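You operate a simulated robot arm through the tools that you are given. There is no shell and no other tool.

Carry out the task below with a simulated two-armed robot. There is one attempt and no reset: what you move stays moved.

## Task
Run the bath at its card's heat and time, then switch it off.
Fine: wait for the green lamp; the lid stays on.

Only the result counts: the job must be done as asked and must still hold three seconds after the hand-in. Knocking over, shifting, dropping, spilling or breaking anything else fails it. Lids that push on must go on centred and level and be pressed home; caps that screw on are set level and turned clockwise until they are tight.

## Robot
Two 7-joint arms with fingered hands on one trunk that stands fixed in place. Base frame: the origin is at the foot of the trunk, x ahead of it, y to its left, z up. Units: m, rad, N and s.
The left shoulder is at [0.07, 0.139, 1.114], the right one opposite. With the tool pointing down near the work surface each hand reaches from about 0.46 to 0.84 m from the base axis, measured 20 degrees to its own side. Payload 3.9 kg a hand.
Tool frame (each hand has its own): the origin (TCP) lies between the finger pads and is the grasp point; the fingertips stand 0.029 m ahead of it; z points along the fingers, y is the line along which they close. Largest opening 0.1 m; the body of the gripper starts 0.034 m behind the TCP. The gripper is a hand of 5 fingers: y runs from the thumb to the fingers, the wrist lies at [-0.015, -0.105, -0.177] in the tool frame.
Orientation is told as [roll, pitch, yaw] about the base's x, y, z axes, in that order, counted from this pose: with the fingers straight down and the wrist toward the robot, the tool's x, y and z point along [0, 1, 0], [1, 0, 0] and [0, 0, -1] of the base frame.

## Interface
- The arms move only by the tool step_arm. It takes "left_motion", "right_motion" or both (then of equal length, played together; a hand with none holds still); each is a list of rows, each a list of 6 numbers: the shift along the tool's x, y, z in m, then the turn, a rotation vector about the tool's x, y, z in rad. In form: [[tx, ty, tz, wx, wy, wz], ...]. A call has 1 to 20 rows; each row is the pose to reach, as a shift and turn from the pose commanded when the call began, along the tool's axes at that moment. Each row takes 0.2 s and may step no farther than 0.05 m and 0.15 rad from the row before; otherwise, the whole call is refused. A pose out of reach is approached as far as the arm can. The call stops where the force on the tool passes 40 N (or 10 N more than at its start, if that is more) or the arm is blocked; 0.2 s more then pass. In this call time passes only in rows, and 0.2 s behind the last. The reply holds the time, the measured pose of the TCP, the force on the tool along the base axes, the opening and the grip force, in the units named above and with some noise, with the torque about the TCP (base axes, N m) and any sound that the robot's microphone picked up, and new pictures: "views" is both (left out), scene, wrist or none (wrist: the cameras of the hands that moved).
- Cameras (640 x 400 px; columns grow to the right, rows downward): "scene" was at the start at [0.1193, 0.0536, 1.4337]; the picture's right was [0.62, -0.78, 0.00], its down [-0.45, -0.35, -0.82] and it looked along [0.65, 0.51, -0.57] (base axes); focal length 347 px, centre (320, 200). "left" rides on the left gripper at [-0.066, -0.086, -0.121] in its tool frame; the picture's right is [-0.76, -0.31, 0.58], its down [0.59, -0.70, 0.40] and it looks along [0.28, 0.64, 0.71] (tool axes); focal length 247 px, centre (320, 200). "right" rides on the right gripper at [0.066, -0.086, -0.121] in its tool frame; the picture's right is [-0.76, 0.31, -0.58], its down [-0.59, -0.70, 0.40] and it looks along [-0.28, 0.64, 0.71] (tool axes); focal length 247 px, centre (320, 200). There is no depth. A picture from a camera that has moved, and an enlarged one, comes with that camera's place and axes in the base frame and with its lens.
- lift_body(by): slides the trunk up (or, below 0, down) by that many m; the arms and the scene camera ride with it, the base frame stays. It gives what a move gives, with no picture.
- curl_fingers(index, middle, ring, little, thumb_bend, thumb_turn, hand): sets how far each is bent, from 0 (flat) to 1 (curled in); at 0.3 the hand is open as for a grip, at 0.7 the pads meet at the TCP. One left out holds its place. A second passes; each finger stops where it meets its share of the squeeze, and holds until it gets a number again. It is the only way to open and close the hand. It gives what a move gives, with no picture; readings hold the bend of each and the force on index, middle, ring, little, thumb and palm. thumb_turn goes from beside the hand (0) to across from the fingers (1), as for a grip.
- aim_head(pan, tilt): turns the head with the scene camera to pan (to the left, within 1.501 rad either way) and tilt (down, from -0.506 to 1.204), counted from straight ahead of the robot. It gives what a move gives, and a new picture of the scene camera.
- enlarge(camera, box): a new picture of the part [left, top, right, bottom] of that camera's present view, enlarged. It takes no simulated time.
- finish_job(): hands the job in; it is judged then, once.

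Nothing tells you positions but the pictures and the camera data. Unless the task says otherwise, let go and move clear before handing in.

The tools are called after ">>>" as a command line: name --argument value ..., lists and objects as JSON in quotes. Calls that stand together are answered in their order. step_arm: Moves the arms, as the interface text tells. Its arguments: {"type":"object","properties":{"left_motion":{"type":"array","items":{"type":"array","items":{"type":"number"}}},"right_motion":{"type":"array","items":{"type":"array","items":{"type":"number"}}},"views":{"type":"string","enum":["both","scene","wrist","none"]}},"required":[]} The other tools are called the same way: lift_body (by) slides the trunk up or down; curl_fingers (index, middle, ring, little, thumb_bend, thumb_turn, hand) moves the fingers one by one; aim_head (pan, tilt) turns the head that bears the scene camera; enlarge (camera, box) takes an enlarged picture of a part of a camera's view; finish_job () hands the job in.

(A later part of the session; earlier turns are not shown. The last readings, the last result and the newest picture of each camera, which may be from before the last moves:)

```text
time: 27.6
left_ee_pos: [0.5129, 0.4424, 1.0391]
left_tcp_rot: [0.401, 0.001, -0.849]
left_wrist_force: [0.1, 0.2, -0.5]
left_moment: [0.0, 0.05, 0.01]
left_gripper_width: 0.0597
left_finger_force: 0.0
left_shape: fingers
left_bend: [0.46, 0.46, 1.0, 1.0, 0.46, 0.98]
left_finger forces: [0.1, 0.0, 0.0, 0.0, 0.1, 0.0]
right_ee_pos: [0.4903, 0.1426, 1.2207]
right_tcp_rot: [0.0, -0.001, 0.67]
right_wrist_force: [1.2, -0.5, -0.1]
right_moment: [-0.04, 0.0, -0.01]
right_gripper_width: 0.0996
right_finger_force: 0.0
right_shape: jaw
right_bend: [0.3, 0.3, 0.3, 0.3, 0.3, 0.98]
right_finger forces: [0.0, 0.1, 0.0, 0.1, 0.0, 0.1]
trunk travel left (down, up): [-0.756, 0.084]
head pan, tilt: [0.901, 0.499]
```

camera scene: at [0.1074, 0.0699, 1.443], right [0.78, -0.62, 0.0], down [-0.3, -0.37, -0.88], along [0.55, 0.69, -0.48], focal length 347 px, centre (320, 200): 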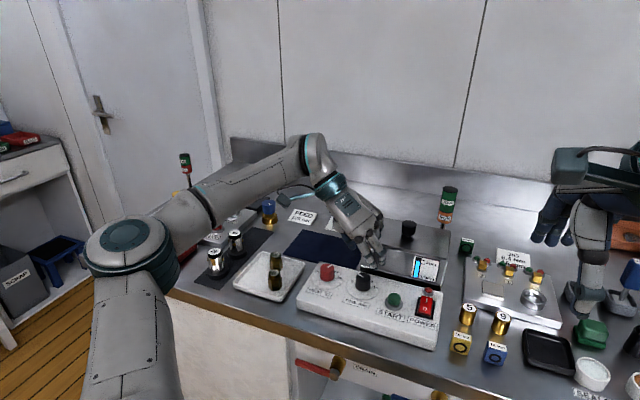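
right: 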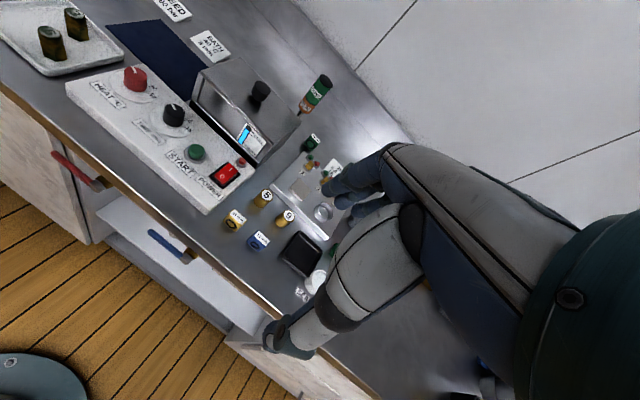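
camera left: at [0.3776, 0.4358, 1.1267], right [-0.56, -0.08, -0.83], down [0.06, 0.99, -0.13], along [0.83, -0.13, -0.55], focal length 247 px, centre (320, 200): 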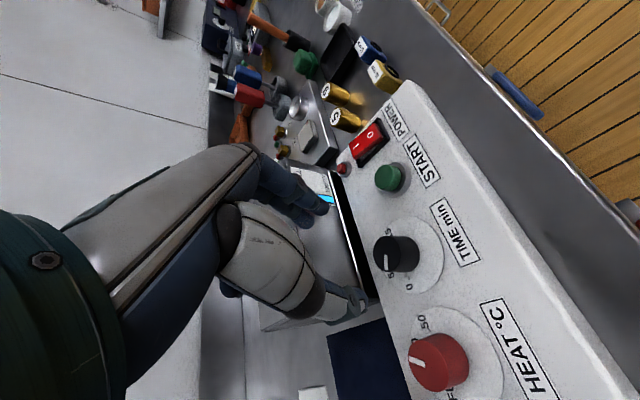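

The turn is within reach. I'll lower part way over TIME and check the clearance to the bath.

>>> step_arm --left_motion '[[-0.0086, 0, 0.0203, 0, 0, 0], [-0.0171, 0, 0.0405, 0, 0, 0]]' --views "both"

>>> enlarge --camera "scene" --box '[310, 210, 430, 285]'

>>> enlarge --camera "left" --box '[220, 100, 480, 320]'

>>> enlarge --camera "right" --box '[110, 40, 270, 140]'

```text
time: 28.1
left_ee_pos: [0.5137, 0.444, 0.9947]
left_tcp_rot: [0.4, 0.002, -0.85]
left_wrist_force: [0.7, 0.2, 0.6]
left_moment: [-0.01, 0.01, 0.03]
left_gripper_width: 0.0595
left_finger_force: 0.0
left_shape: fingers
left_bend: [0.46, 0.46, 1.0, 1.0, 0.46, 0.98]
left_finger forces: [0.0, 0.1, 0.1, 0.0, 0.0, 0.1]
right_ee_pos: [0.4918, 0.1418, 1.2203]
right_tcp_rot: [0.0, 0.001, 0.669]
right_wrist_force: [0.0, 0.2, -0.9]
right_moment: [0.02, 0.0, -0.01]
right_gripper_width: 0.0996
right_finger_force: 0.0
right_shape: jaw
right_bend: [0.3, 0.3, 0.3, 0.3, 0.3, 0.98]
right_finger forces: [0.0, 0.1, 0.1, 0.0, 0.1, 0.0]
trunk travel left (down, up): [-0.756, 0.084]
head pan, tilt: [0.901, 0.499]
camera scene: at [0.1067, 0.0705, 1.4431], right [0.78, -0.62, 0.0], down [-0.3, -0.38, -0.88], along [0.55, 0.69, -0.48], focal length 347 px, centre (320, 200)
camera left: at [0.3763, 0.4377, 1.0817], right [-0.56, -0.08, -0.83], down [0.06, 0.99, -0.14], along [0.83, -0.13, -0.55], focal length 247 px, centre (320, 200)
```

scene: 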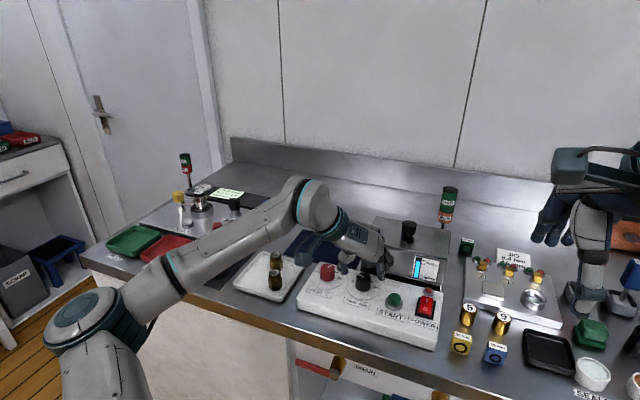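
left: 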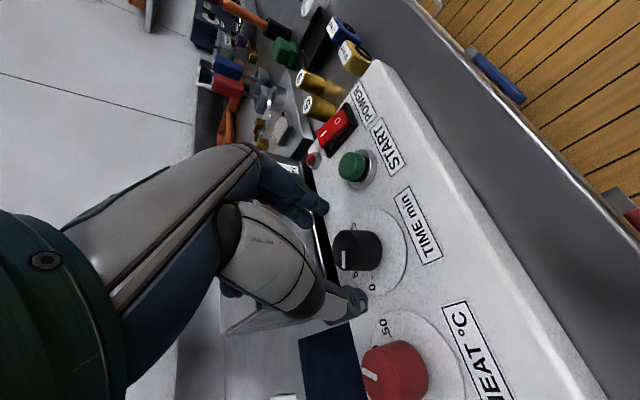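

```text
5.33 times, centred on (370, 248) of scene
camera zoom: at [0.1067, 0.0705, 1.4431], right [0.78, -0.62, 0.0], down [-0.3, -0.38, -0.88], along [0.55, 0.69, -0.48], focal length 1849 px, centre (53, -53)
```

zoom: 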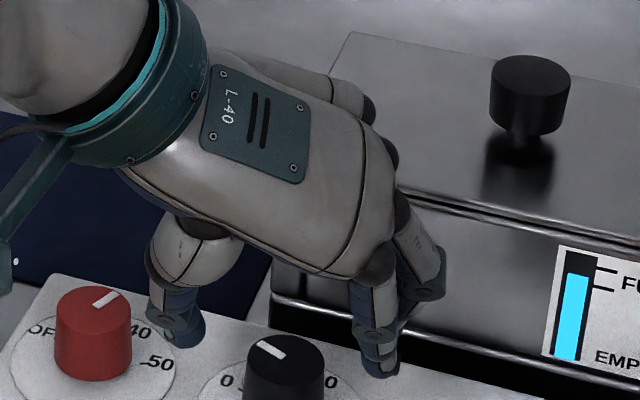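

```text
1.82 times, centred on (350, 210) of left
camera zoom: at [0.3763, 0.4377, 1.0817], right [-0.56, -0.08, -0.83], down [0.06, 0.99, -0.14], along [0.83, -0.13, -0.55], focal length 449 px, centre (266, 182)
```

zoom: 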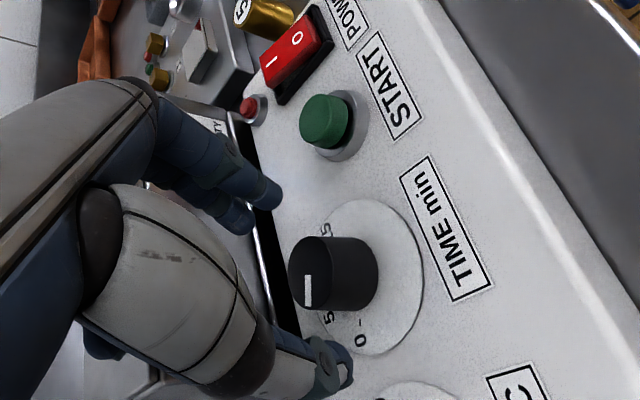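

```text
4.00 times, centred on (190, 90) of right
camera zoom: at [0.3832, 0.1387, 1.3403], right [0.71, -0.4, 0.58], down [-0.19, -0.9, -0.4], along [0.68, 0.18, -0.71], focal length 988 px, centre (840, 640)
```

zoom: 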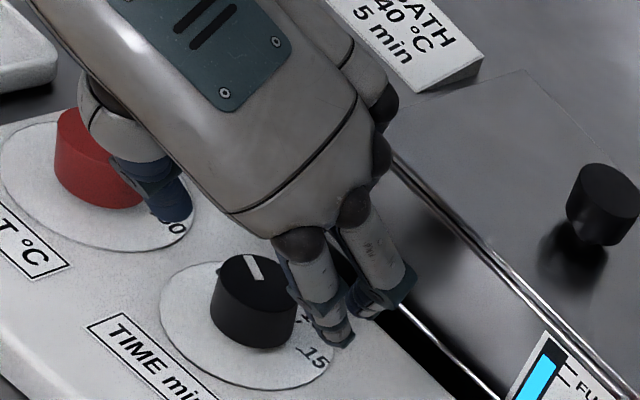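

Clear of the bath, with the knob about 2 mm to the right of the pinch centre. I'll correct that and go down to grip height.

>>> step_arm --left_motion '[[-0.0052, 0.002, 0.0122, 0, 0, 0], [-0.0103, 0.002, 0.0244, 0, 0, 0]]' --views "none"

>>> curl_fingers --hand "left" --index 0.54 --middle 0.54 --thumb_bend 0.54

>>> enlarge --camera "scene" --box '[325, 235, 421, 295]'

>>> enlarge --camera "right" --box '[110, 40, 270, 140]'

>>> enlarge --camera "left" --box '[220, 100, 480, 320]'

```text
time: 28.8
left_ee_pos: [0.5134, 0.4431, 0.9691]
left_tcp_rot: [0.4, 0.003, -0.85]
left_wrist_force: [0.3, -0.3, 0.2]
left_moment: [0.0, 0.01, -0.02]
left_gripper_width: 0.0596
left_finger_force: 0.1
left_shape: fingers
left_bend: [0.46, 0.46, 1.0, 1.0, 0.46, 0.98]
left_finger forces: [0.0, 0.0, 0.1, 0.0, 0.0, 0.0]
right_ee_pos: [0.4914, 0.1409, 1.2209]
right_tcp_rot: [0.0, 0.001, 0.669]
right_wrist_force: [-0.9, 0.0, -0.3]
right_moment: [-0.04, 0.0, -0.02]
right_gripper_width: 0.0999
right_finger_force: 0.1
right_shape: jaw
right_bend: [0.3, 0.3, 0.3, 0.3, 0.3, 0.98]
right_finger forces: [0.1, 0.0, 0.0, 0.0, 0.0, 0.0]
trunk travel left (down, up): [-0.756, 0.084]
head pan, tilt: [0.901, 0.499]
```

```text
time: 29.8
left_ee_pos: [0.5156, 0.4424, 0.969]
left_tcp_rot: [0.4, 0.004, -0.85]
left_wrist_force: [-0.5, 0.2, 0.1]
left_moment: [-0.02, -0.01, 0.01]
left_gripper_width: 0.0407
left_finger_force: 0.1
left_shape: fingers
left_bend: [0.54, 0.54, 1.0, 1.0, 0.54, 0.98]
left_finger forces: [0.0, 0.0, 0.0, 0.0, 0.0, 0.1]
right_ee_pos: [0.4913, 0.1416, 1.2204]
right_tcp_rot: [0.0, 0.0, 0.671]
right_wrist_force: [0.8, -0.5, -0.8]
right_moment: [0.01, 0.01, -0.01]
right_gripper_width: 0.0998
right_finger_force: 0.1
right_shape: jaw
right_bend: [0.3, 0.3, 0.3, 0.3, 0.3, 0.98]
right_finger forces: [0.0, 0.1, 0.1, 0.0, 0.1, 0.0]
trunk travel left (down, up): [-0.756, 0.084]
head pan, tilt: [0.901, 0.499]
```

```text
6.67 times, centred on (373, 265) of scene
camera zoom: at [0.1066, 0.0703, 1.4431], right [0.78, -0.62, 0.0], down [-0.3, -0.38, -0.88], along [0.55, 0.69, -0.48], focal length 2311 px, centre (-33, -233)
```

zoom: 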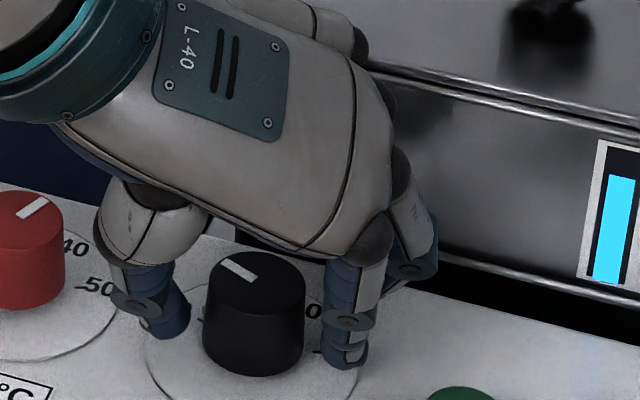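

```text
4.00 times, centred on (190, 90) of right
camera zoom: at [0.3832, 0.1385, 1.3403], right [0.71, -0.4, 0.58], down [-0.19, -0.9, -0.4], along [0.68, 0.18, -0.71], focal length 988 px, centre (840, 640)
```

zoom: 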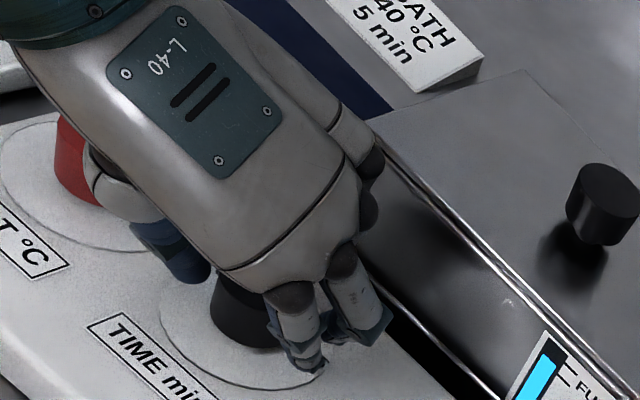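

```text
1.82 times, centred on (350, 210) of left
camera zoom: at [0.3772, 0.4359, 1.0558], right [-0.56, -0.08, -0.83], down [0.06, 0.99, -0.14], along [0.83, -0.13, -0.55], focal length 449 px, centre (266, 182)
```

zoom: 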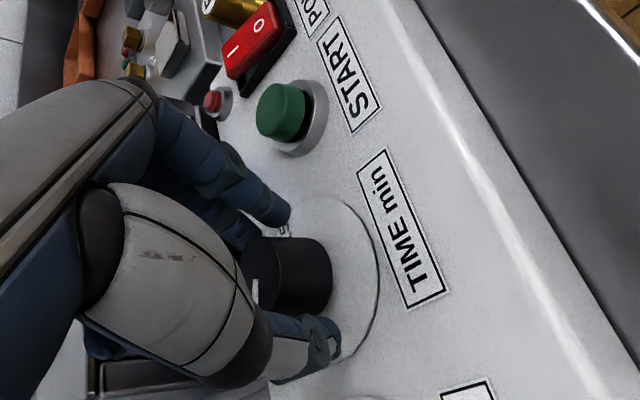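

The TIME knob sits between thumb and fingers. I'll close and turn it 0.41 rad first.

>>> curl_fingers --hand "left" --index 0.68 --middle 0.68 --thumb_bend 0.68

>>> enlarge --camera "scene" --box '[325, 235, 421, 295]'

```text
time: 30.8
left_ee_pos: [0.5149, 0.4415, 0.9695]
left_tcp_rot: [0.401, 0.003, -0.852]
left_wrist_force: [1.6, -2.0, 1.0]
left_moment: [-0.03, -0.01, -0.05]
left_gripper_width: 0.0242
left_finger_force: 7.8
left_shape: fingers
left_bend: [0.62, 0.64, 1.0, 1.0, 0.63, 0.99]
left_finger forces: [5.3, 3.6, 0.1, 0.0, 6.4, 0.0]
right_ee_pos: [0.4909, 0.1415, 1.2197]
right_tcp_rot: [-0.001, 0.0, 0.67]
right_wrist_force: [0.3, 0.6, -0.2]
right_moment: [-0.01, -0.01, -0.04]
right_gripper_width: 0.0997
right_finger_force: 0.1
right_shape: jaw
right_bend: [0.3, 0.3, 0.3, 0.3, 0.3, 0.98]
right_finger forces: [0.0, 0.1, 0.0, 0.1, 0.0, 0.0]
trunk travel left (down, up): [-0.756, 0.084]
head pan, tilt: [0.901, 0.499]
```

```text
6.67 times, centred on (373, 265) of scene
camera zoom: at [0.107, 0.0697, 1.4431], right [0.78, -0.62, 0.0], down [-0.3, -0.37, -0.88], along [0.55, 0.69, -0.48], focal length 2311 px, centre (-33, -233)
```

zoom: 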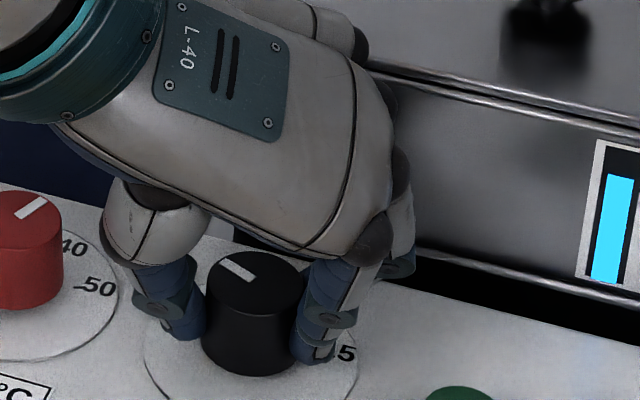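

All three fingers hold it. I'll turn clockwise by 0.82 rad in two stages.

>>> step_arm --left_motion '[[0.0001, -0.0014, 0.0, -0.0533, 0, 0.1262], [0.0004, -0.0028, 0.0002, -0.1063, 0, 0.2515], [0.0008, -0.0042, 0.0003, -0.1597, 0, 0.3777]]' --views "none"

>>> enlarge --camera "scene" --box '[325, 235, 421, 295]'

>>> enlarge --camera "right" --box '[110, 40, 270, 140]'

```text
time: 31.6
left_ee_pos: [0.5118, 0.445, 0.9694]
left_tcp_rot: [0.4, 0.004, -1.264]
left_wrist_force: [1.3, -4.0, 0.3]
left_moment: [-0.1, -0.02, -0.05]
left_gripper_width: 0.0241
left_finger_force: 7.7
left_shape: fingers
left_bend: [0.62, 0.64, 1.0, 1.0, 0.63, 0.99]
left_finger forces: [6.1, 4.1, 0.0, 0.0, 6.1, 0.1]
right_ee_pos: [0.4899, 0.1404, 1.2193]
right_tcp_rot: [0.0, -0.001, 0.669]
right_wrist_force: [-0.1, -0.9, -0.8]
right_moment: [-0.02, 0.0, -0.02]
right_gripper_width: 0.0998
right_finger_force: 0.1
right_shape: jaw
right_bend: [0.3, 0.3, 0.3, 0.3, 0.3, 0.98]
right_finger forces: [0.0, 0.1, 0.1, 0.0, 0.0, 0.0]
trunk travel left (down, up): [-0.756, 0.084]
head pan, tilt: [0.901, 0.499]
```

```text
6.67 times, centred on (373, 265) of scene
camera zoom: at [0.1069, 0.0693, 1.4431], right [0.78, -0.62, 0.0], down [-0.3, -0.37, -0.88], along [0.55, 0.69, -0.48], focal length 2311 px, centre (-33, -233)
```

zoom: 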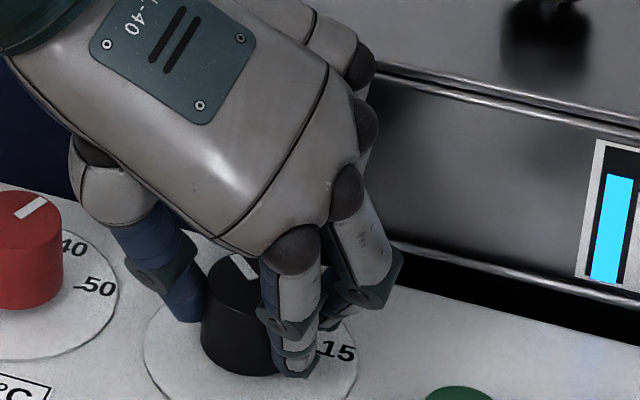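

```text
4.00 times, centred on (190, 90) of right
camera zoom: at [0.3834, 0.1376, 1.3403], right [0.71, -0.4, 0.58], down [-0.19, -0.9, -0.4], along [0.68, 0.18, -0.71], focal length 988 px, centre (840, 640)
```

zoom: 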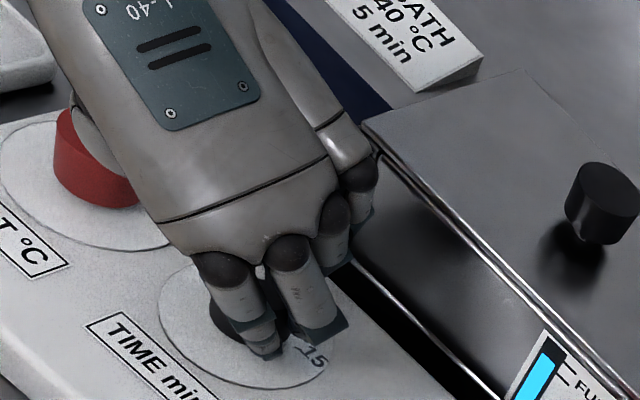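

The TIME pointer follows, and HEAT is untouched. I'll turn the remaining 0.41 rad.

>>> step_arm --left_motion '[[0.0001, -0.0014, 0.0, -0.0533, 0, 0.1262], [0.0004, -0.0028, 0.0002, -0.1063, 0, 0.2515], [0.0008, -0.0042, 0.0003, -0.1597, 0, 0.3777]]' --views "none"

>>> curl_fingers --hand "left" --index 0.5 --middle 0.5 --thumb_bend 0.5

>>> enlarge --camera "scene" --box '[325, 235, 421, 295]'

```text
time: 32.4
left_ee_pos: [0.5126, 0.4502, 0.9691]
left_tcp_rot: [0.398, 0.001, -1.671]
left_wrist_force: [-2.2, -2.7, 1.2]
left_moment: [-0.03, 0.05, 0.01]
left_gripper_width: 0.0242
left_finger_force: 8.1
left_shape: fingers
left_bend: [0.62, 0.64, 1.0, 1.0, 0.63, 0.99]
left_finger forces: [6.2, 3.5, 0.0, 0.1, 6.5, 0.1]
right_ee_pos: [0.491, 0.1406, 1.2211]
right_tcp_rot: [0.0, -0.001, 0.67]
right_wrist_force: [0.5, -0.2, 0.1]
right_moment: [0.05, -0.02, -0.02]
right_gripper_width: 0.0997
right_finger_force: 0.1
right_shape: jaw
right_bend: [0.3, 0.3, 0.3, 0.3, 0.3, 0.98]
right_finger forces: [0.1, 0.0, 0.0, 0.1, 0.0, 0.0]
trunk travel left (down, up): [-0.756, 0.084]
head pan, tilt: [0.901, 0.499]
```

```text
time: 33.4
left_ee_pos: [0.5119, 0.4502, 0.9683]
left_tcp_rot: [0.399, 0.001, -1.67]
left_wrist_force: [-0.1, 0.3, -0.6]
left_moment: [0.0, 0.01, -0.02]
left_gripper_width: 0.0498
left_finger_force: 0.1
left_shape: fingers
left_bend: [0.5, 0.5, 1.0, 1.0, 0.5, 0.98]
left_finger forces: [0.0, 0.0, 0.0, 0.0, 0.1, 0.1]
right_ee_pos: [0.4914, 0.1412, 1.2201]
right_tcp_rot: [-0.001, 0.0, 0.67]
right_wrist_force: [0.2, -1.2, -1.0]
right_moment: [-0.02, 0.01, -0.01]
right_gripper_width: 0.0997
right_finger_force: 0.1
right_shape: jaw
right_bend: [0.3, 0.3, 0.3, 0.3, 0.3, 0.98]
right_finger forces: [0.1, 0.0, 0.0, 0.1, 0.0, 0.0]
trunk travel left (down, up): [-0.756, 0.084]
head pan, tilt: [0.901, 0.499]
```

```text
6.67 times, centred on (373, 265) of scene
camera zoom: at [0.1066, 0.0701, 1.4431], right [0.78, -0.62, 0.0], down [-0.3, -0.38, -0.88], along [0.55, 0.69, -0.48], focal length 2311 px, centre (-33, -233)
```

zoom: 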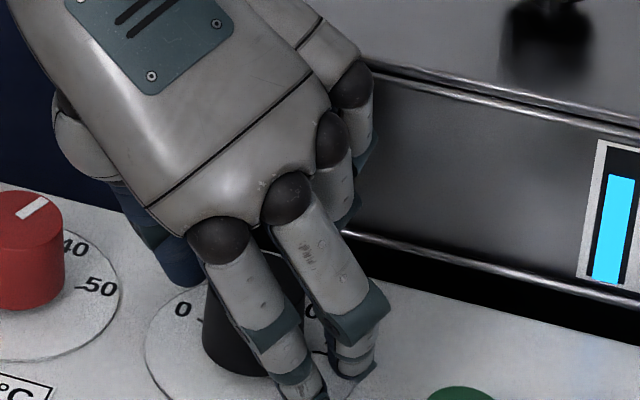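

Released. I'll raise the hand straight up and read both dials.

>>> step_arm --left_motion '[[0.0136, 0, -0.0322, 0, 0, 0], [0.0273, 0, -0.0645, 0, 0, 0], [0.041, 0, -0.0967, 0, 0, 0]]' --views "scene"

>>> enlarge --camera "scene" --box '[335, 255, 383, 285]'

>>> enlarge --camera "scene" --box '[302, 250, 350, 280]'

>>> enlarge --camera "right" --box '[100, 50, 228, 130]'

>>> enlarge --camera "left" --box '[240, 100, 500, 340]'

```text
time: 34.1
left_ee_pos: [0.5107, 0.4485, 1.0733]
left_tcp_rot: [0.397, 0.004, -1.671]
left_wrist_force: [0.9, 0.7, 0.2]
left_moment: [-0.01, 0.02, -0.02]
left_gripper_width: 0.0498
left_finger_force: 0.0
left_shape: fingers
left_bend: [0.5, 0.5, 1.0, 1.0, 0.5, 0.98]
left_finger forces: [0.0, 0.0, 0.0, 0.0, 0.0, 0.0]
right_ee_pos: [0.4912, 0.1407, 1.2213]
right_tcp_rot: [-0.001, 0.0, 0.669]
right_wrist_force: [-0.2, 0.2, 0.6]
right_moment: [0.0, 0.03, 0.05]
right_gripper_width: 0.0999
right_finger_force: 0.1
right_shape: jaw
right_bend: [0.3, 0.3, 0.3, 0.3, 0.3, 0.98]
right_finger forces: [0.1, 0.0, 0.0, 0.0, 0.1, 0.0]
trunk travel left (down, up): [-0.756, 0.084]
head pan, tilt: [0.901, 0.499]
camera scene: at [0.1064, 0.0695, 1.4431], right [0.78, -0.62, 0.0], down [-0.3, -0.37, -0.88], along [0.55, 0.69, -0.48], focal length 347 px, centre (320, 200)
```

scene: 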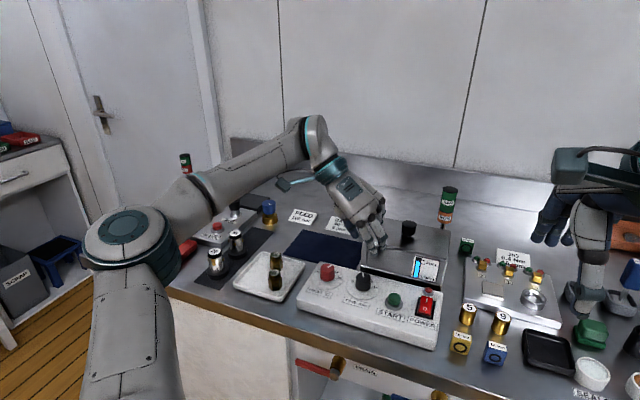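

```text
13.33 times, centred on (359, 270) of scene
camera zoom: at [0.1064, 0.0695, 1.4431], right [0.78, -0.62, 0.0], down [-0.3, -0.37, -0.88], along [0.55, 0.69, -0.48], focal length 4623 px, centre (-200, -733)
```

zoom: 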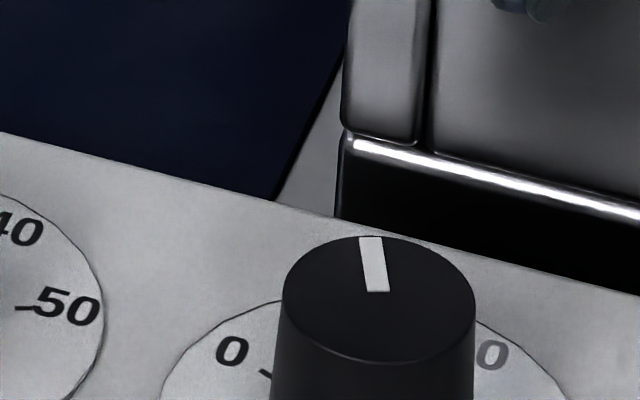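

```text
13.33 times, centred on (326, 265) of scene
camera zoom: at [0.1064, 0.0695, 1.4431], right [0.78, -0.62, 0.0], down [-0.3, -0.37, -0.88], along [0.55, 0.69, -0.48], focal length 4623 px, centre (240, -667)
```

zoom: 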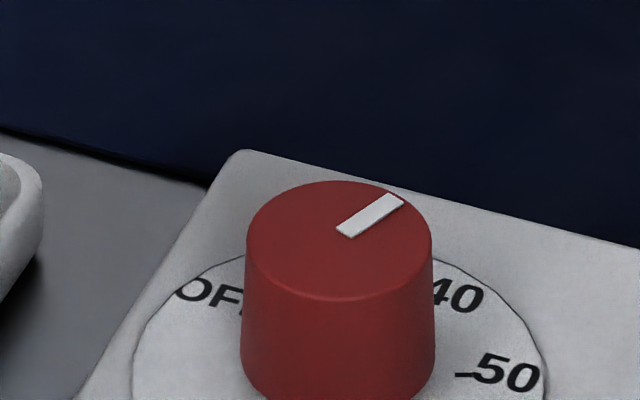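

```text
5.00 times, centred on (164, 90) of right
camera zoom: at [0.383, 0.1378, 1.3404], right [0.71, -0.4, 0.58], down [-0.19, -0.9, -0.4], along [0.68, 0.18, -0.71], focal length 1235 px, centre (1100, 750)
```

zoom: 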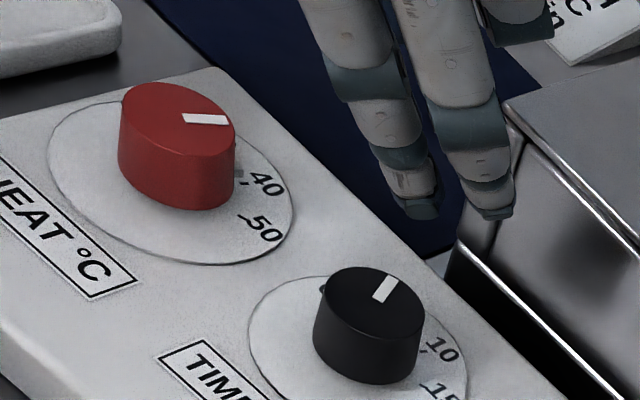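

```text
1.67 times, centred on (370, 220) of left
camera zoom: at [0.4124, 0.5452, 1.1599], right [-0.44, 0.35, -0.82], down [0.76, 0.63, -0.14], along [0.47, -0.69, -0.55], focal length 412 px, centre (237, 167)
```

zoom: 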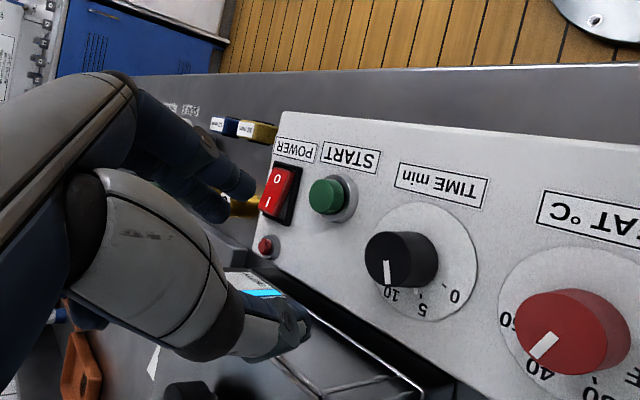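

Both dials are set: HEAT on 40, and TIME's pointer at about −22° on the 5 mark. Next I'll shape the left hand for pressing and bring it over the I end of the power rocker.

>>> curl_fingers --hand "left" --index 0.5 --middle 1.0 --ring 1.0 --little 1.0 --thumb_bend 0.0 --thumb_turn 0.0

>>> step_arm --left_motion '[[0, 0, 0, 0.0533, 0, -0.1262], [0, 0, 0, 0.1063, 0, -0.2515], [0, 0, 0, 0.1597, 0, -0.3777], [0, 0, 0, 0.213, 0, -0.5038], [0, 0, 0, 0.266, 0, -0.6291], [0, 0, 0, 0.3193, 0, -0.7553]]' --views "none"

>>> step_arm --left_motion '[[-0.0117, 0.0352, 0.0102, 0, -0.033, 0], [-0.0235, 0.0704, 0.0205, 0, -0.067, 0], [-0.0352, 0.1056, 0.0307, 0, -0.1, 0]]' --views "both"

>>> enlarge --camera "scene" --box '[360, 210, 488, 330]'

>>> enlarge --camera "right" --box '[120, 80, 300, 220]'

```text
time: 35.1
left_ee_pos: [0.5099, 0.449, 1.0724]
left_tcp_rot: [0.398, 0.002, -1.67]
left_wrist_force: [-0.7, -0.2, 0.7]
left_moment: [0.0, 0.03, 0.0]
left_gripper_width: 0.1341
left_finger_force: 0.0
left_shape: fingers
left_bend: [0.5, 1.0, 1.0, 1.0, 0.0, 0.0]
left_finger forces: [0.0, 0.1, 0.1, 0.0, 0.1, 0.0]
right_ee_pos: [0.4908, 0.1412, 1.2209]
right_tcp_rot: [0.001, 0.001, 0.669]
right_wrist_force: [-0.6, -0.3, -0.1]
right_moment: [-0.04, -0.02, 0.01]
right_gripper_width: 0.0995
right_finger_force: 0.1
right_shape: jaw
right_bend: [0.3, 0.3, 0.3, 0.3, 0.3, 0.98]
right_finger forces: [0.1, 0.1, 0.1, 0.0, 0.1, 0.0]
trunk travel left (down, up): [-0.756, 0.084]
head pan, tilt: [0.901, 0.499]
```

```text
time: 36.5
left_ee_pos: [0.5127, 0.4503, 1.0744]
left_tcp_rot: [0.402, 0.006, -0.851]
left_wrist_force: [-0.3, -0.5, 0.5]
left_moment: [0.04, 0.0, 0.02]
left_gripper_width: 0.1338
left_finger_force: 0.1
left_shape: fingers
left_bend: [0.5, 1.0, 1.0, 1.0, 0.0, 0.0]
left_finger forces: [0.1, 0.0, 0.1, 0.0, 0.0, 0.1]
right_ee_pos: [0.491, 0.1414, 1.2203]
right_tcp_rot: [0.002, 0.0, 0.669]
right_wrist_force: [0.2, 0.1, 0.4]
right_moment: [0.02, 0.0, 0.01]
right_gripper_width: 0.0998
right_finger_force: 0.0
right_shape: jaw
right_bend: [0.3, 0.3, 0.3, 0.3, 0.3, 0.98]
right_finger forces: [0.1, 0.0, 0.1, 0.1, 0.0, 0.0]
trunk travel left (down, up): [-0.756, 0.084]
head pan, tilt: [0.901, 0.499]
```

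```text
time: 37.4
left_ee_pos: [0.5681, 0.3561, 1.0329]
left_tcp_rot: [0.299, 0.003, -0.849]
left_wrist_force: [-0.7, 0.3, -0.3]
left_moment: [0.03, 0.01, -0.01]
left_gripper_width: 0.134
left_finger_force: 0.0
left_shape: fingers
left_bend: [0.5, 1.0, 1.0, 1.0, 0.0, 0.0]
left_finger forces: [0.1, 0.0, 0.0, 0.0, 0.0, 0.1]
right_ee_pos: [0.4913, 0.1396, 1.2197]
right_tcp_rot: [0.002, 0.001, 0.671]
right_wrist_force: [0.6, -0.2, -0.7]
right_moment: [0.02, -0.02, -0.01]
right_gripper_width: 0.0998
right_finger_force: 0.0
right_shape: jaw
right_bend: [0.3, 0.3, 0.3, 0.3, 0.3, 0.98]
right_finger forces: [0.1, 0.0, 0.0, 0.1, 0.0, 0.0]
trunk travel left (down, up): [-0.756, 0.084]
head pan, tilt: [0.901, 0.499]
camera scene: at [0.1079, 0.0691, 1.443], right [0.78, -0.62, 0.0], down [-0.3, -0.37, -0.88], along [0.54, 0.69, -0.48], focal length 347 px, centre (320, 200)
camera left: at [0.4379, 0.3559, 1.1291], right [-0.62, -0.13, -0.77], down [0.05, 0.98, -0.2], along [0.78, -0.16, -0.6], focal length 247 px, centre (320, 200)
```

scene: 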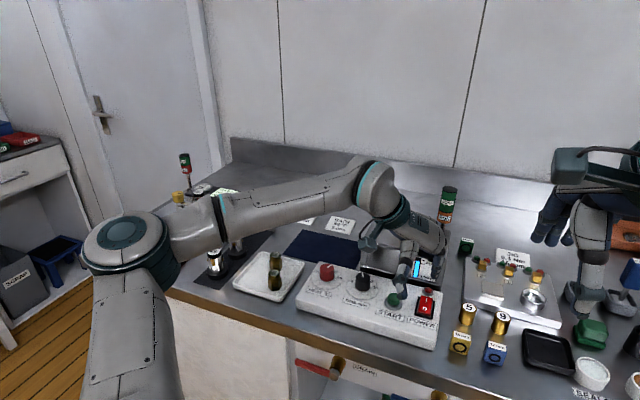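
left: 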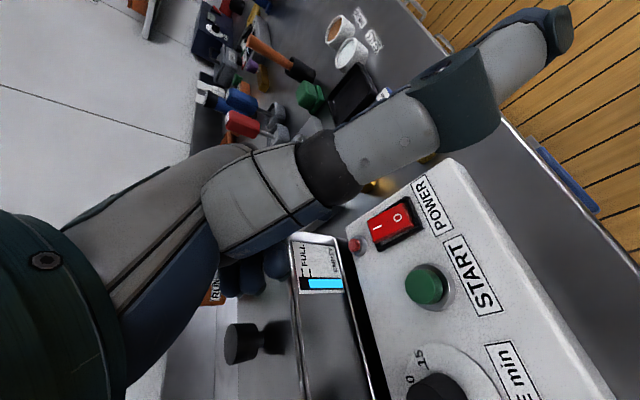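

```text
3.33 times, centred on (424, 270) of scene
camera zoom: at [0.1079, 0.0691, 1.443], right [0.78, -0.62, 0.0], down [-0.3, -0.37, -0.88], along [0.54, 0.69, -0.48], focal length 1156 px, centre (-27, -33)
```

zoom: 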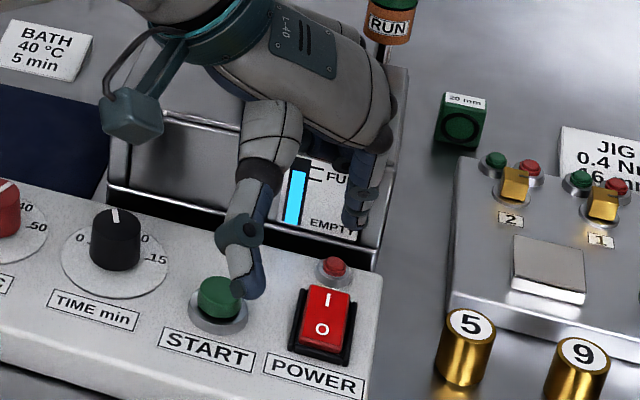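

```text
2.86 times, centred on (210, 150) of right
camera zoom: at [0.3844, 0.1375, 1.34], right [0.71, -0.4, 0.58], down [-0.19, -0.9, -0.4], along [0.68, 0.18, -0.71], focal length 706 px, centre (634, 343)
```

zoom: 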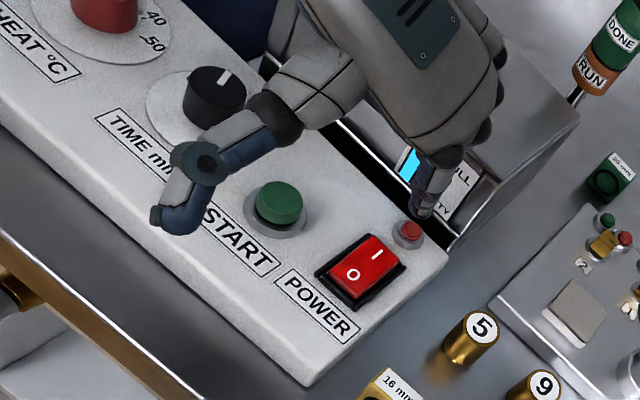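

The index tip is visible just beyond the rocker, roughly 9 mm too far right by my measure. I'll correct that and lower to just above the I end.

>>> step_arm --left_motion '[[-0.0078, -0.009, 0.0195, 0, 0, 0], [-0.0157, -0.009, 0.0391, 0, 0, 0]]' --views "none"

>>> enlarge --camera "scene" --box '[390, 255, 470, 325]'

>>> enlarge --camera "right" --box '[180, 120, 276, 200]'

>>> enlarge --camera "left" --box '[300, 140, 500, 300]'

```text
time: 38.0
left_ee_pos: [0.5573, 0.3619, 0.9885]
left_tcp_rot: [0.3, 0.004, -0.854]
left_wrist_force: [0.1, -0.5, -0.5]
left_moment: [0.0, 0.03, 0.0]
left_gripper_width: 0.1343
left_finger_force: 0.0
left_shape: fingers
left_bend: [0.5, 1.0, 1.0, 1.0, 0.0, 0.0]
left_finger forces: [0.0, 0.1, 0.0, 0.0, 0.0, 0.0]
right_ee_pos: [0.4917, 0.141, 1.2207]
right_tcp_rot: [-0.001, 0.0, 0.671]
right_wrist_force: [-0.2, 0.2, -0.4]
right_moment: [0.0, 0.03, 0.02]
right_gripper_width: 0.0999
right_finger_force: 0.1
right_shape: jaw
right_bend: [0.3, 0.3, 0.3, 0.3, 0.3, 0.98]
right_finger forces: [0.0, 0.0, 0.0, 0.0, 0.0, 0.0]
trunk travel left (down, up): [-0.756, 0.084]
head pan, tilt: [0.901, 0.499]
```

```text
5.71 times, centred on (430, 290) of scene
camera zoom: at [0.1073, 0.0699, 1.4431], right [0.78, -0.62, 0.0], down [-0.3, -0.37, -0.88], along [0.55, 0.69, -0.48], focal length 1981 px, centre (-309, -314)
```

zoom: 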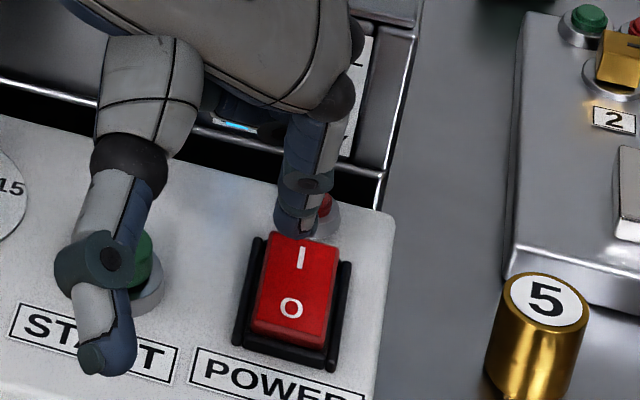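

```text
5.00 times, centred on (228, 160) of right
camera zoom: at [0.3838, 0.1382, 1.3401], right [0.71, -0.4, 0.58], down [-0.19, -0.9, -0.4], along [0.68, 0.18, -0.71], focal length 1235 px, centre (780, 400)
```

zoom: 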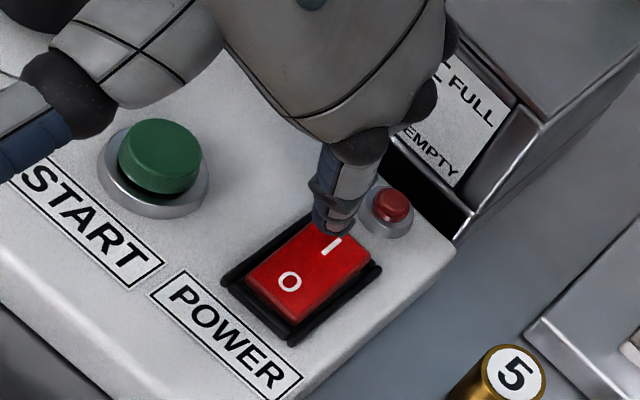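

```text
2.50 times, centred on (400, 220) of left
camera zoom: at [0.4277, 0.3615, 1.0866], right [-0.62, -0.13, -0.77], down [0.05, 0.98, -0.2], along [0.78, -0.16, -0.6], focal length 617 px, centre (120, 150)
```

zoom: 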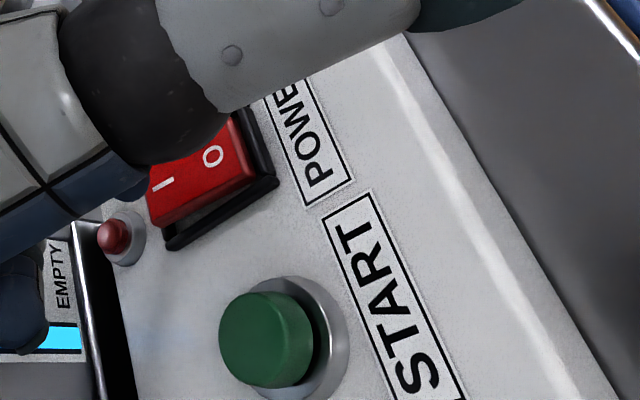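

The fingertip is right above the I end of the rocker. I'll press down in small steps.

>>> step_arm --left_motion '[[-0.0015, 0.002, 0.0048, 0, 0, 0], [-0.003, 0.002, 0.0096, 0, 0, 0], [-0.0044, 0.002, 0.0143, 0, 0, 0]]' --views "none"

>>> enlarge --camera "scene" --box '[390, 255, 470, 325]'

>>> enlarge --camera "right" --box '[180, 120, 276, 200]'

```text
time: 38.8
left_ee_pos: [0.5585, 0.3601, 0.9747]
left_tcp_rot: [0.3, 0.001, -0.85]
left_wrist_force: [0.0, 0.3, 1.1]
left_moment: [-0.05, -0.02, 0.0]
left_gripper_width: 0.1343
left_finger_force: 0.5
left_shape: fingers
left_bend: [0.5, 1.0, 1.0, 1.0, 0.0, 0.0]
left_finger forces: [1.1, 0.0, 0.0, 0.1, 0.0, 0.0]
right_ee_pos: [0.4908, 0.1408, 1.22]
right_tcp_rot: [0.0, -0.001, 0.67]
right_wrist_force: [-0.8, -0.4, 0.3]
right_moment: [0.02, 0.03, 0.01]
right_gripper_width: 0.0996
right_finger_force: 0.1
right_shape: jaw
right_bend: [0.3, 0.3, 0.3, 0.3, 0.3, 0.98]
right_finger forces: [0.0, 0.1, 0.0, 0.0, 0.0, 0.1]
trunk travel left (down, up): [-0.756, 0.084]
head pan, tilt: [0.901, 0.499]
```

```text
5.71 times, centred on (430, 290) of scene
camera zoom: at [0.1063, 0.0702, 1.4431], right [0.78, -0.62, 0.0], down [-0.3, -0.38, -0.88], along [0.55, 0.69, -0.48], focal length 1981 px, centre (-309, -314)
```

zoom: 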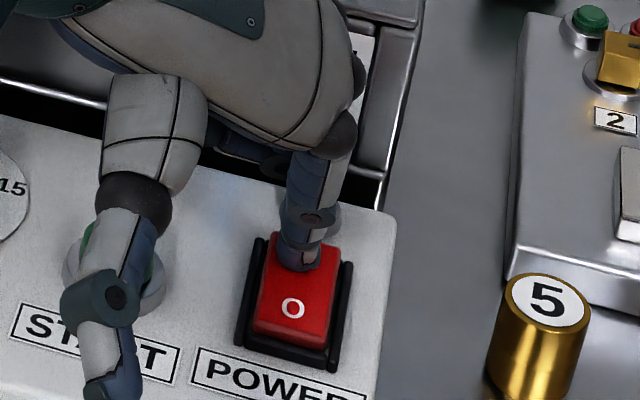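

```text
5.00 times, centred on (228, 160) of right
camera zoom: at [0.3828, 0.1385, 1.3404], right [0.71, -0.4, 0.58], down [-0.18, -0.9, -0.4], along [0.68, 0.18, -0.71], focal length 1235 px, centre (780, 400)
```

zoom: 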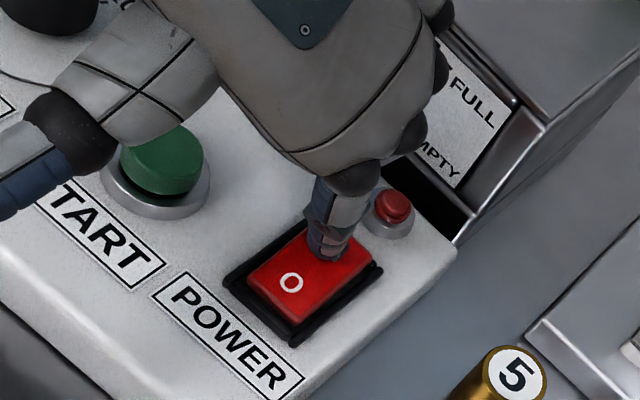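

The fingertip has just touched the I mark (1.1 N). I'll press further.

>>> step_arm --left_motion '[[-0.0009, 0, 0.0029, 0, 0, 0], [-0.0018, 0, 0.0057, 0, 0, 0], [-0.0027, 0, 0.0086, 0, 0, 0]]' --views "none"

>>> enlarge --camera "scene" --box '[390, 255, 470, 325]'

>>> enlarge --camera "right" --box '[180, 120, 276, 200]'

```text
time: 39.5
left_ee_pos: [0.5585, 0.3591, 0.9699]
left_tcp_rot: [0.31, -0.003, -0.852]
left_wrist_force: [-0.2, 1.0, 25.0]
left_moment: [-0.65, -0.64, 0.02]
left_gripper_width: 0.1362
left_finger_force: 12.2
left_shape: fingers
left_bend: [0.49, 1.0, 1.0, 1.0, 0.0, 0.0]
left_finger forces: [23.6, 0.0, 0.0, 0.1, 0.1, 0.1]
right_ee_pos: [0.4873, 0.1395, 1.2223]
right_tcp_rot: [-0.002, -0.003, 0.672]
right_wrist_force: [0.7, 0.5, -0.5]
right_moment: [0.02, -0.02, 0.0]
right_gripper_width: 0.1001
right_finger_force: 0.0
right_shape: jaw
right_bend: [0.3, 0.3, 0.3, 0.3, 0.3, 0.98]
right_finger forces: [0.0, 0.0, 0.0, 0.1, 0.0, 0.0]
trunk travel left (down, up): [-0.756, 0.084]
head pan, tilt: [0.901, 0.499]
heard: click
```

```text
5.71 times, centred on (430, 290) of scene
camera zoom: at [0.1024, 0.0685, 1.4439], right [0.78, -0.62, 0.0], down [-0.29, -0.37, -0.88], along [0.55, 0.69, -0.48], focal length 1981 px, centre (-309, -314)
```

zoom: 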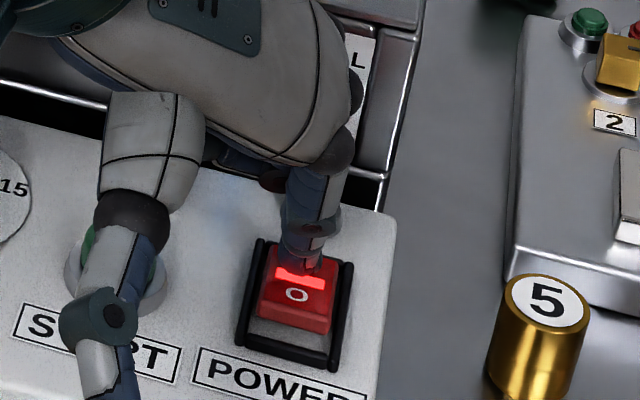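

```text
5.00 times, centred on (228, 160) of right
camera zoom: at [0.3793, 0.1369, 1.3421], right [0.71, -0.4, 0.58], down [-0.18, -0.9, -0.4], along [0.68, 0.18, -0.71], focal length 1235 px, centre (780, 400)
```

zoom: 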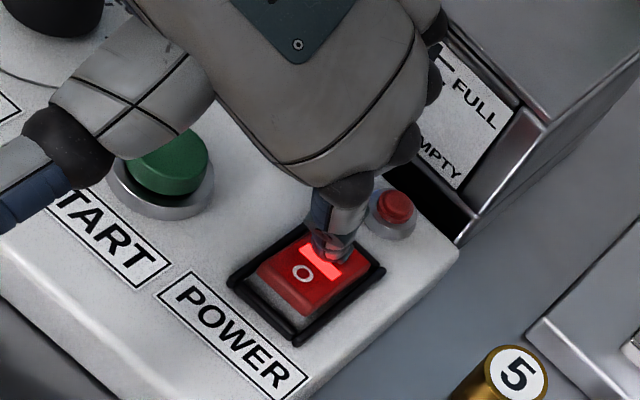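

A click was heard and the rocker lit up: power is on. I'll lift off.

>>> step_arm --left_motion '[[0.0059, 0, -0.0191, 0, 0, 0], [0.0118, 0, -0.0382, 0, 0, 0], [0.0177, 0, -0.0573, 0, 0, 0]]' --views "scene"

>>> enlarge --camera "scene" --box '[380, 245, 476, 325]'

>>> enlarge --camera "right" --box '[160, 100, 320, 200]'

>>> enlarge --camera "scene" --box '[420, 170, 480, 230]'

```text
time: 40.4
left_ee_pos: [0.5588, 0.3608, 1.0235]
left_tcp_rot: [0.298, 0.003, -0.851]
left_wrist_force: [0.0, -0.8, 0.2]
left_moment: [0.0, -0.01, 0.02]
left_gripper_width: 0.1342
left_finger_force: 0.1
left_shape: fingers
left_bend: [0.5, 1.0, 1.0, 1.0, 0.0, 0.0]
left_finger forces: [0.0, 0.0, 0.0, 0.0, 0.0, 0.0]
right_ee_pos: [0.491, 0.141, 1.2197]
right_tcp_rot: [0.001, 0.0, 0.671]
right_wrist_force: [0.8, 0.3, 0.2]
right_moment: [0.0, 0.01, -0.01]
right_gripper_width: 0.1
right_finger_force: 0.0
right_shape: jaw
right_bend: [0.3, 0.3, 0.3, 0.3, 0.3, 0.98]
right_finger forces: [0.1, 0.0, 0.0, 0.1, 0.0, 0.1]
trunk travel left (down, up): [-0.756, 0.084]
head pan, tilt: [0.901, 0.499]
camera scene: at [0.1072, 0.0702, 1.4429], right [0.78, -0.62, 0.0], down [-0.3, -0.38, -0.88], along [0.55, 0.69, -0.48], focal length 347 px, centre (320, 200)
```

scene: 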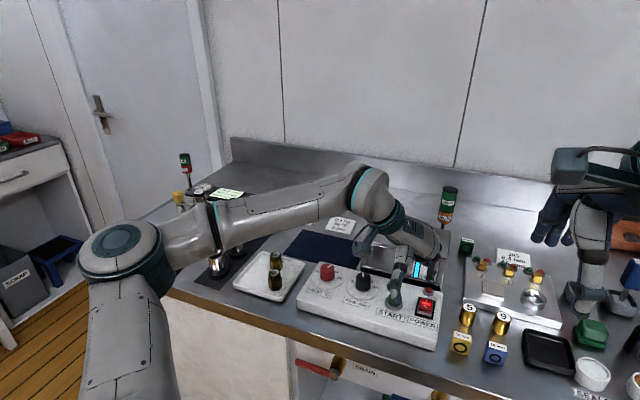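

```text
5.00 times, centred on (428, 285) of scene
camera zoom: at [0.1072, 0.0702, 1.4429], right [0.78, -0.62, 0.0], down [-0.3, -0.38, -0.88], along [0.55, 0.69, -0.48], focal length 1734 px, centre (-220, -225)
```

zoom: 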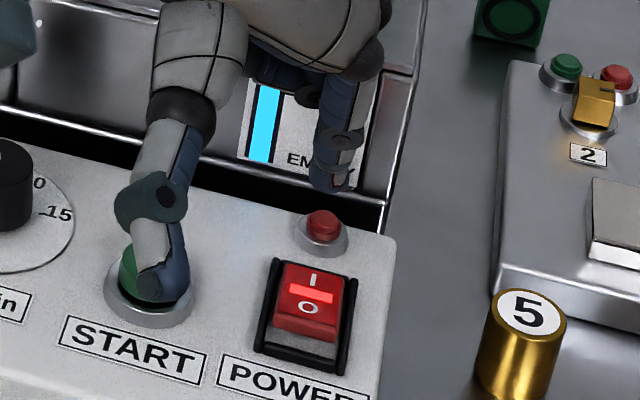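

```text
4.00 times, centred on (240, 150) of right
camera zoom: at [0.3837, 0.1385, 1.34], right [0.71, -0.4, 0.58], down [-0.19, -0.9, -0.4], along [0.68, 0.18, -0.71], focal length 988 px, centre (640, 400)
```

zoom: 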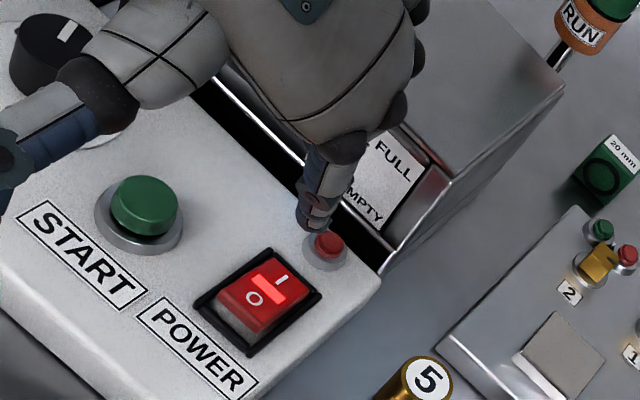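

```text
6.67 times, centred on (450, 200) of scene
camera zoom: at [0.1072, 0.0702, 1.4429], right [0.78, -0.62, 0.0], down [-0.3, -0.38, -0.88], along [0.55, 0.69, -0.48], focal length 2311 px, centre (-547, 200)
```

zoom: 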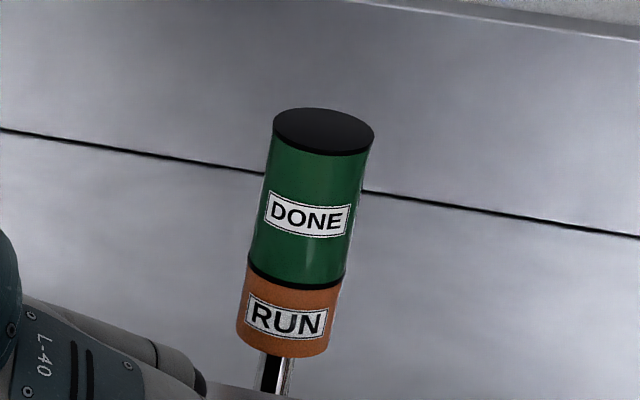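

Power is on, with the rocker lit and down at I; no lamp on the stack yet. Now I'll shift the fingertip over START.

>>> step_arm --left_motion '[[-0.001, -0.031, -0.0003, 0, 0, 0], [-0.002, -0.062, -0.0006, 0, 0, 0], [-0.0079, -0.062, 0.0185, 0, 0, 0], [-0.0123, -0.062, 0.0328, 0, 0, 0]]' --views "none"

>>> enlarge --camera "scene" --box '[345, 245, 441, 325]'

>>> enlarge --camera "right" --box '[140, 100, 268, 180]'

```text
time: 41.4
left_ee_pos: [0.5177, 0.4057, 0.9891]
left_tcp_rot: [0.301, 0.005, -0.851]
left_wrist_force: [-0.2, 0.0, -0.9]
left_moment: [0.01, 0.03, 0.0]
left_gripper_width: 0.1341
left_finger_force: 0.0
left_shape: fingers
left_bend: [0.5, 1.0, 1.0, 1.0, 0.0, 0.0]
left_finger forces: [0.1, 0.0, 0.1, 0.0, 0.0, 0.0]
right_ee_pos: [0.4908, 0.1424, 1.221]
right_tcp_rot: [0.0, 0.0, 0.671]
right_wrist_force: [-0.6, -0.4, -0.5]
right_moment: [0.02, 0.04, -0.03]
right_gripper_width: 0.0996
right_finger_force: 0.0
right_shape: jaw
right_bend: [0.3, 0.3, 0.3, 0.3, 0.3, 0.98]
right_finger forces: [0.0, 0.0, 0.1, 0.0, 0.0, 0.0]
trunk travel left (down, up): [-0.756, 0.084]
head pan, tilt: [0.901, 0.499]
```

```text
5.00 times, centred on (393, 285) of scene
camera zoom: at [0.1063, 0.0707, 1.4431], right [0.78, -0.62, 0.0], down [-0.3, -0.38, -0.88], along [0.55, 0.69, -0.48], focal length 1734 px, centre (-45, -225)
```

zoom: 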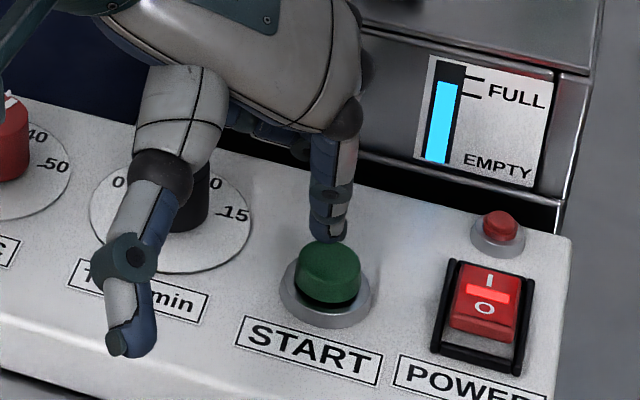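

```text
5.00 times, centred on (204, 140) of right
camera zoom: at [0.3829, 0.139, 1.3403], right [0.71, -0.4, 0.58], down [-0.18, -0.9, -0.4], along [0.68, 0.18, -0.71], focal length 1235 px, centre (900, 500)
```

zoom: 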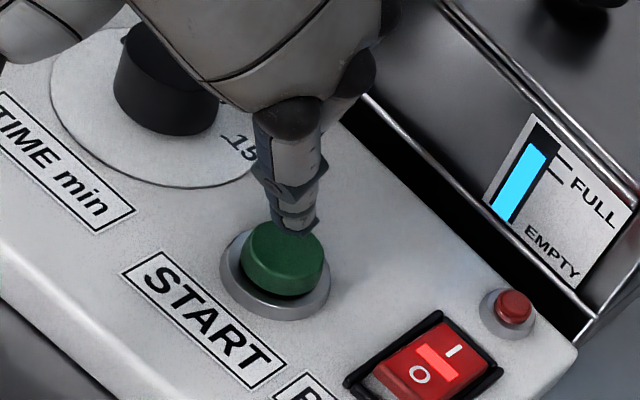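

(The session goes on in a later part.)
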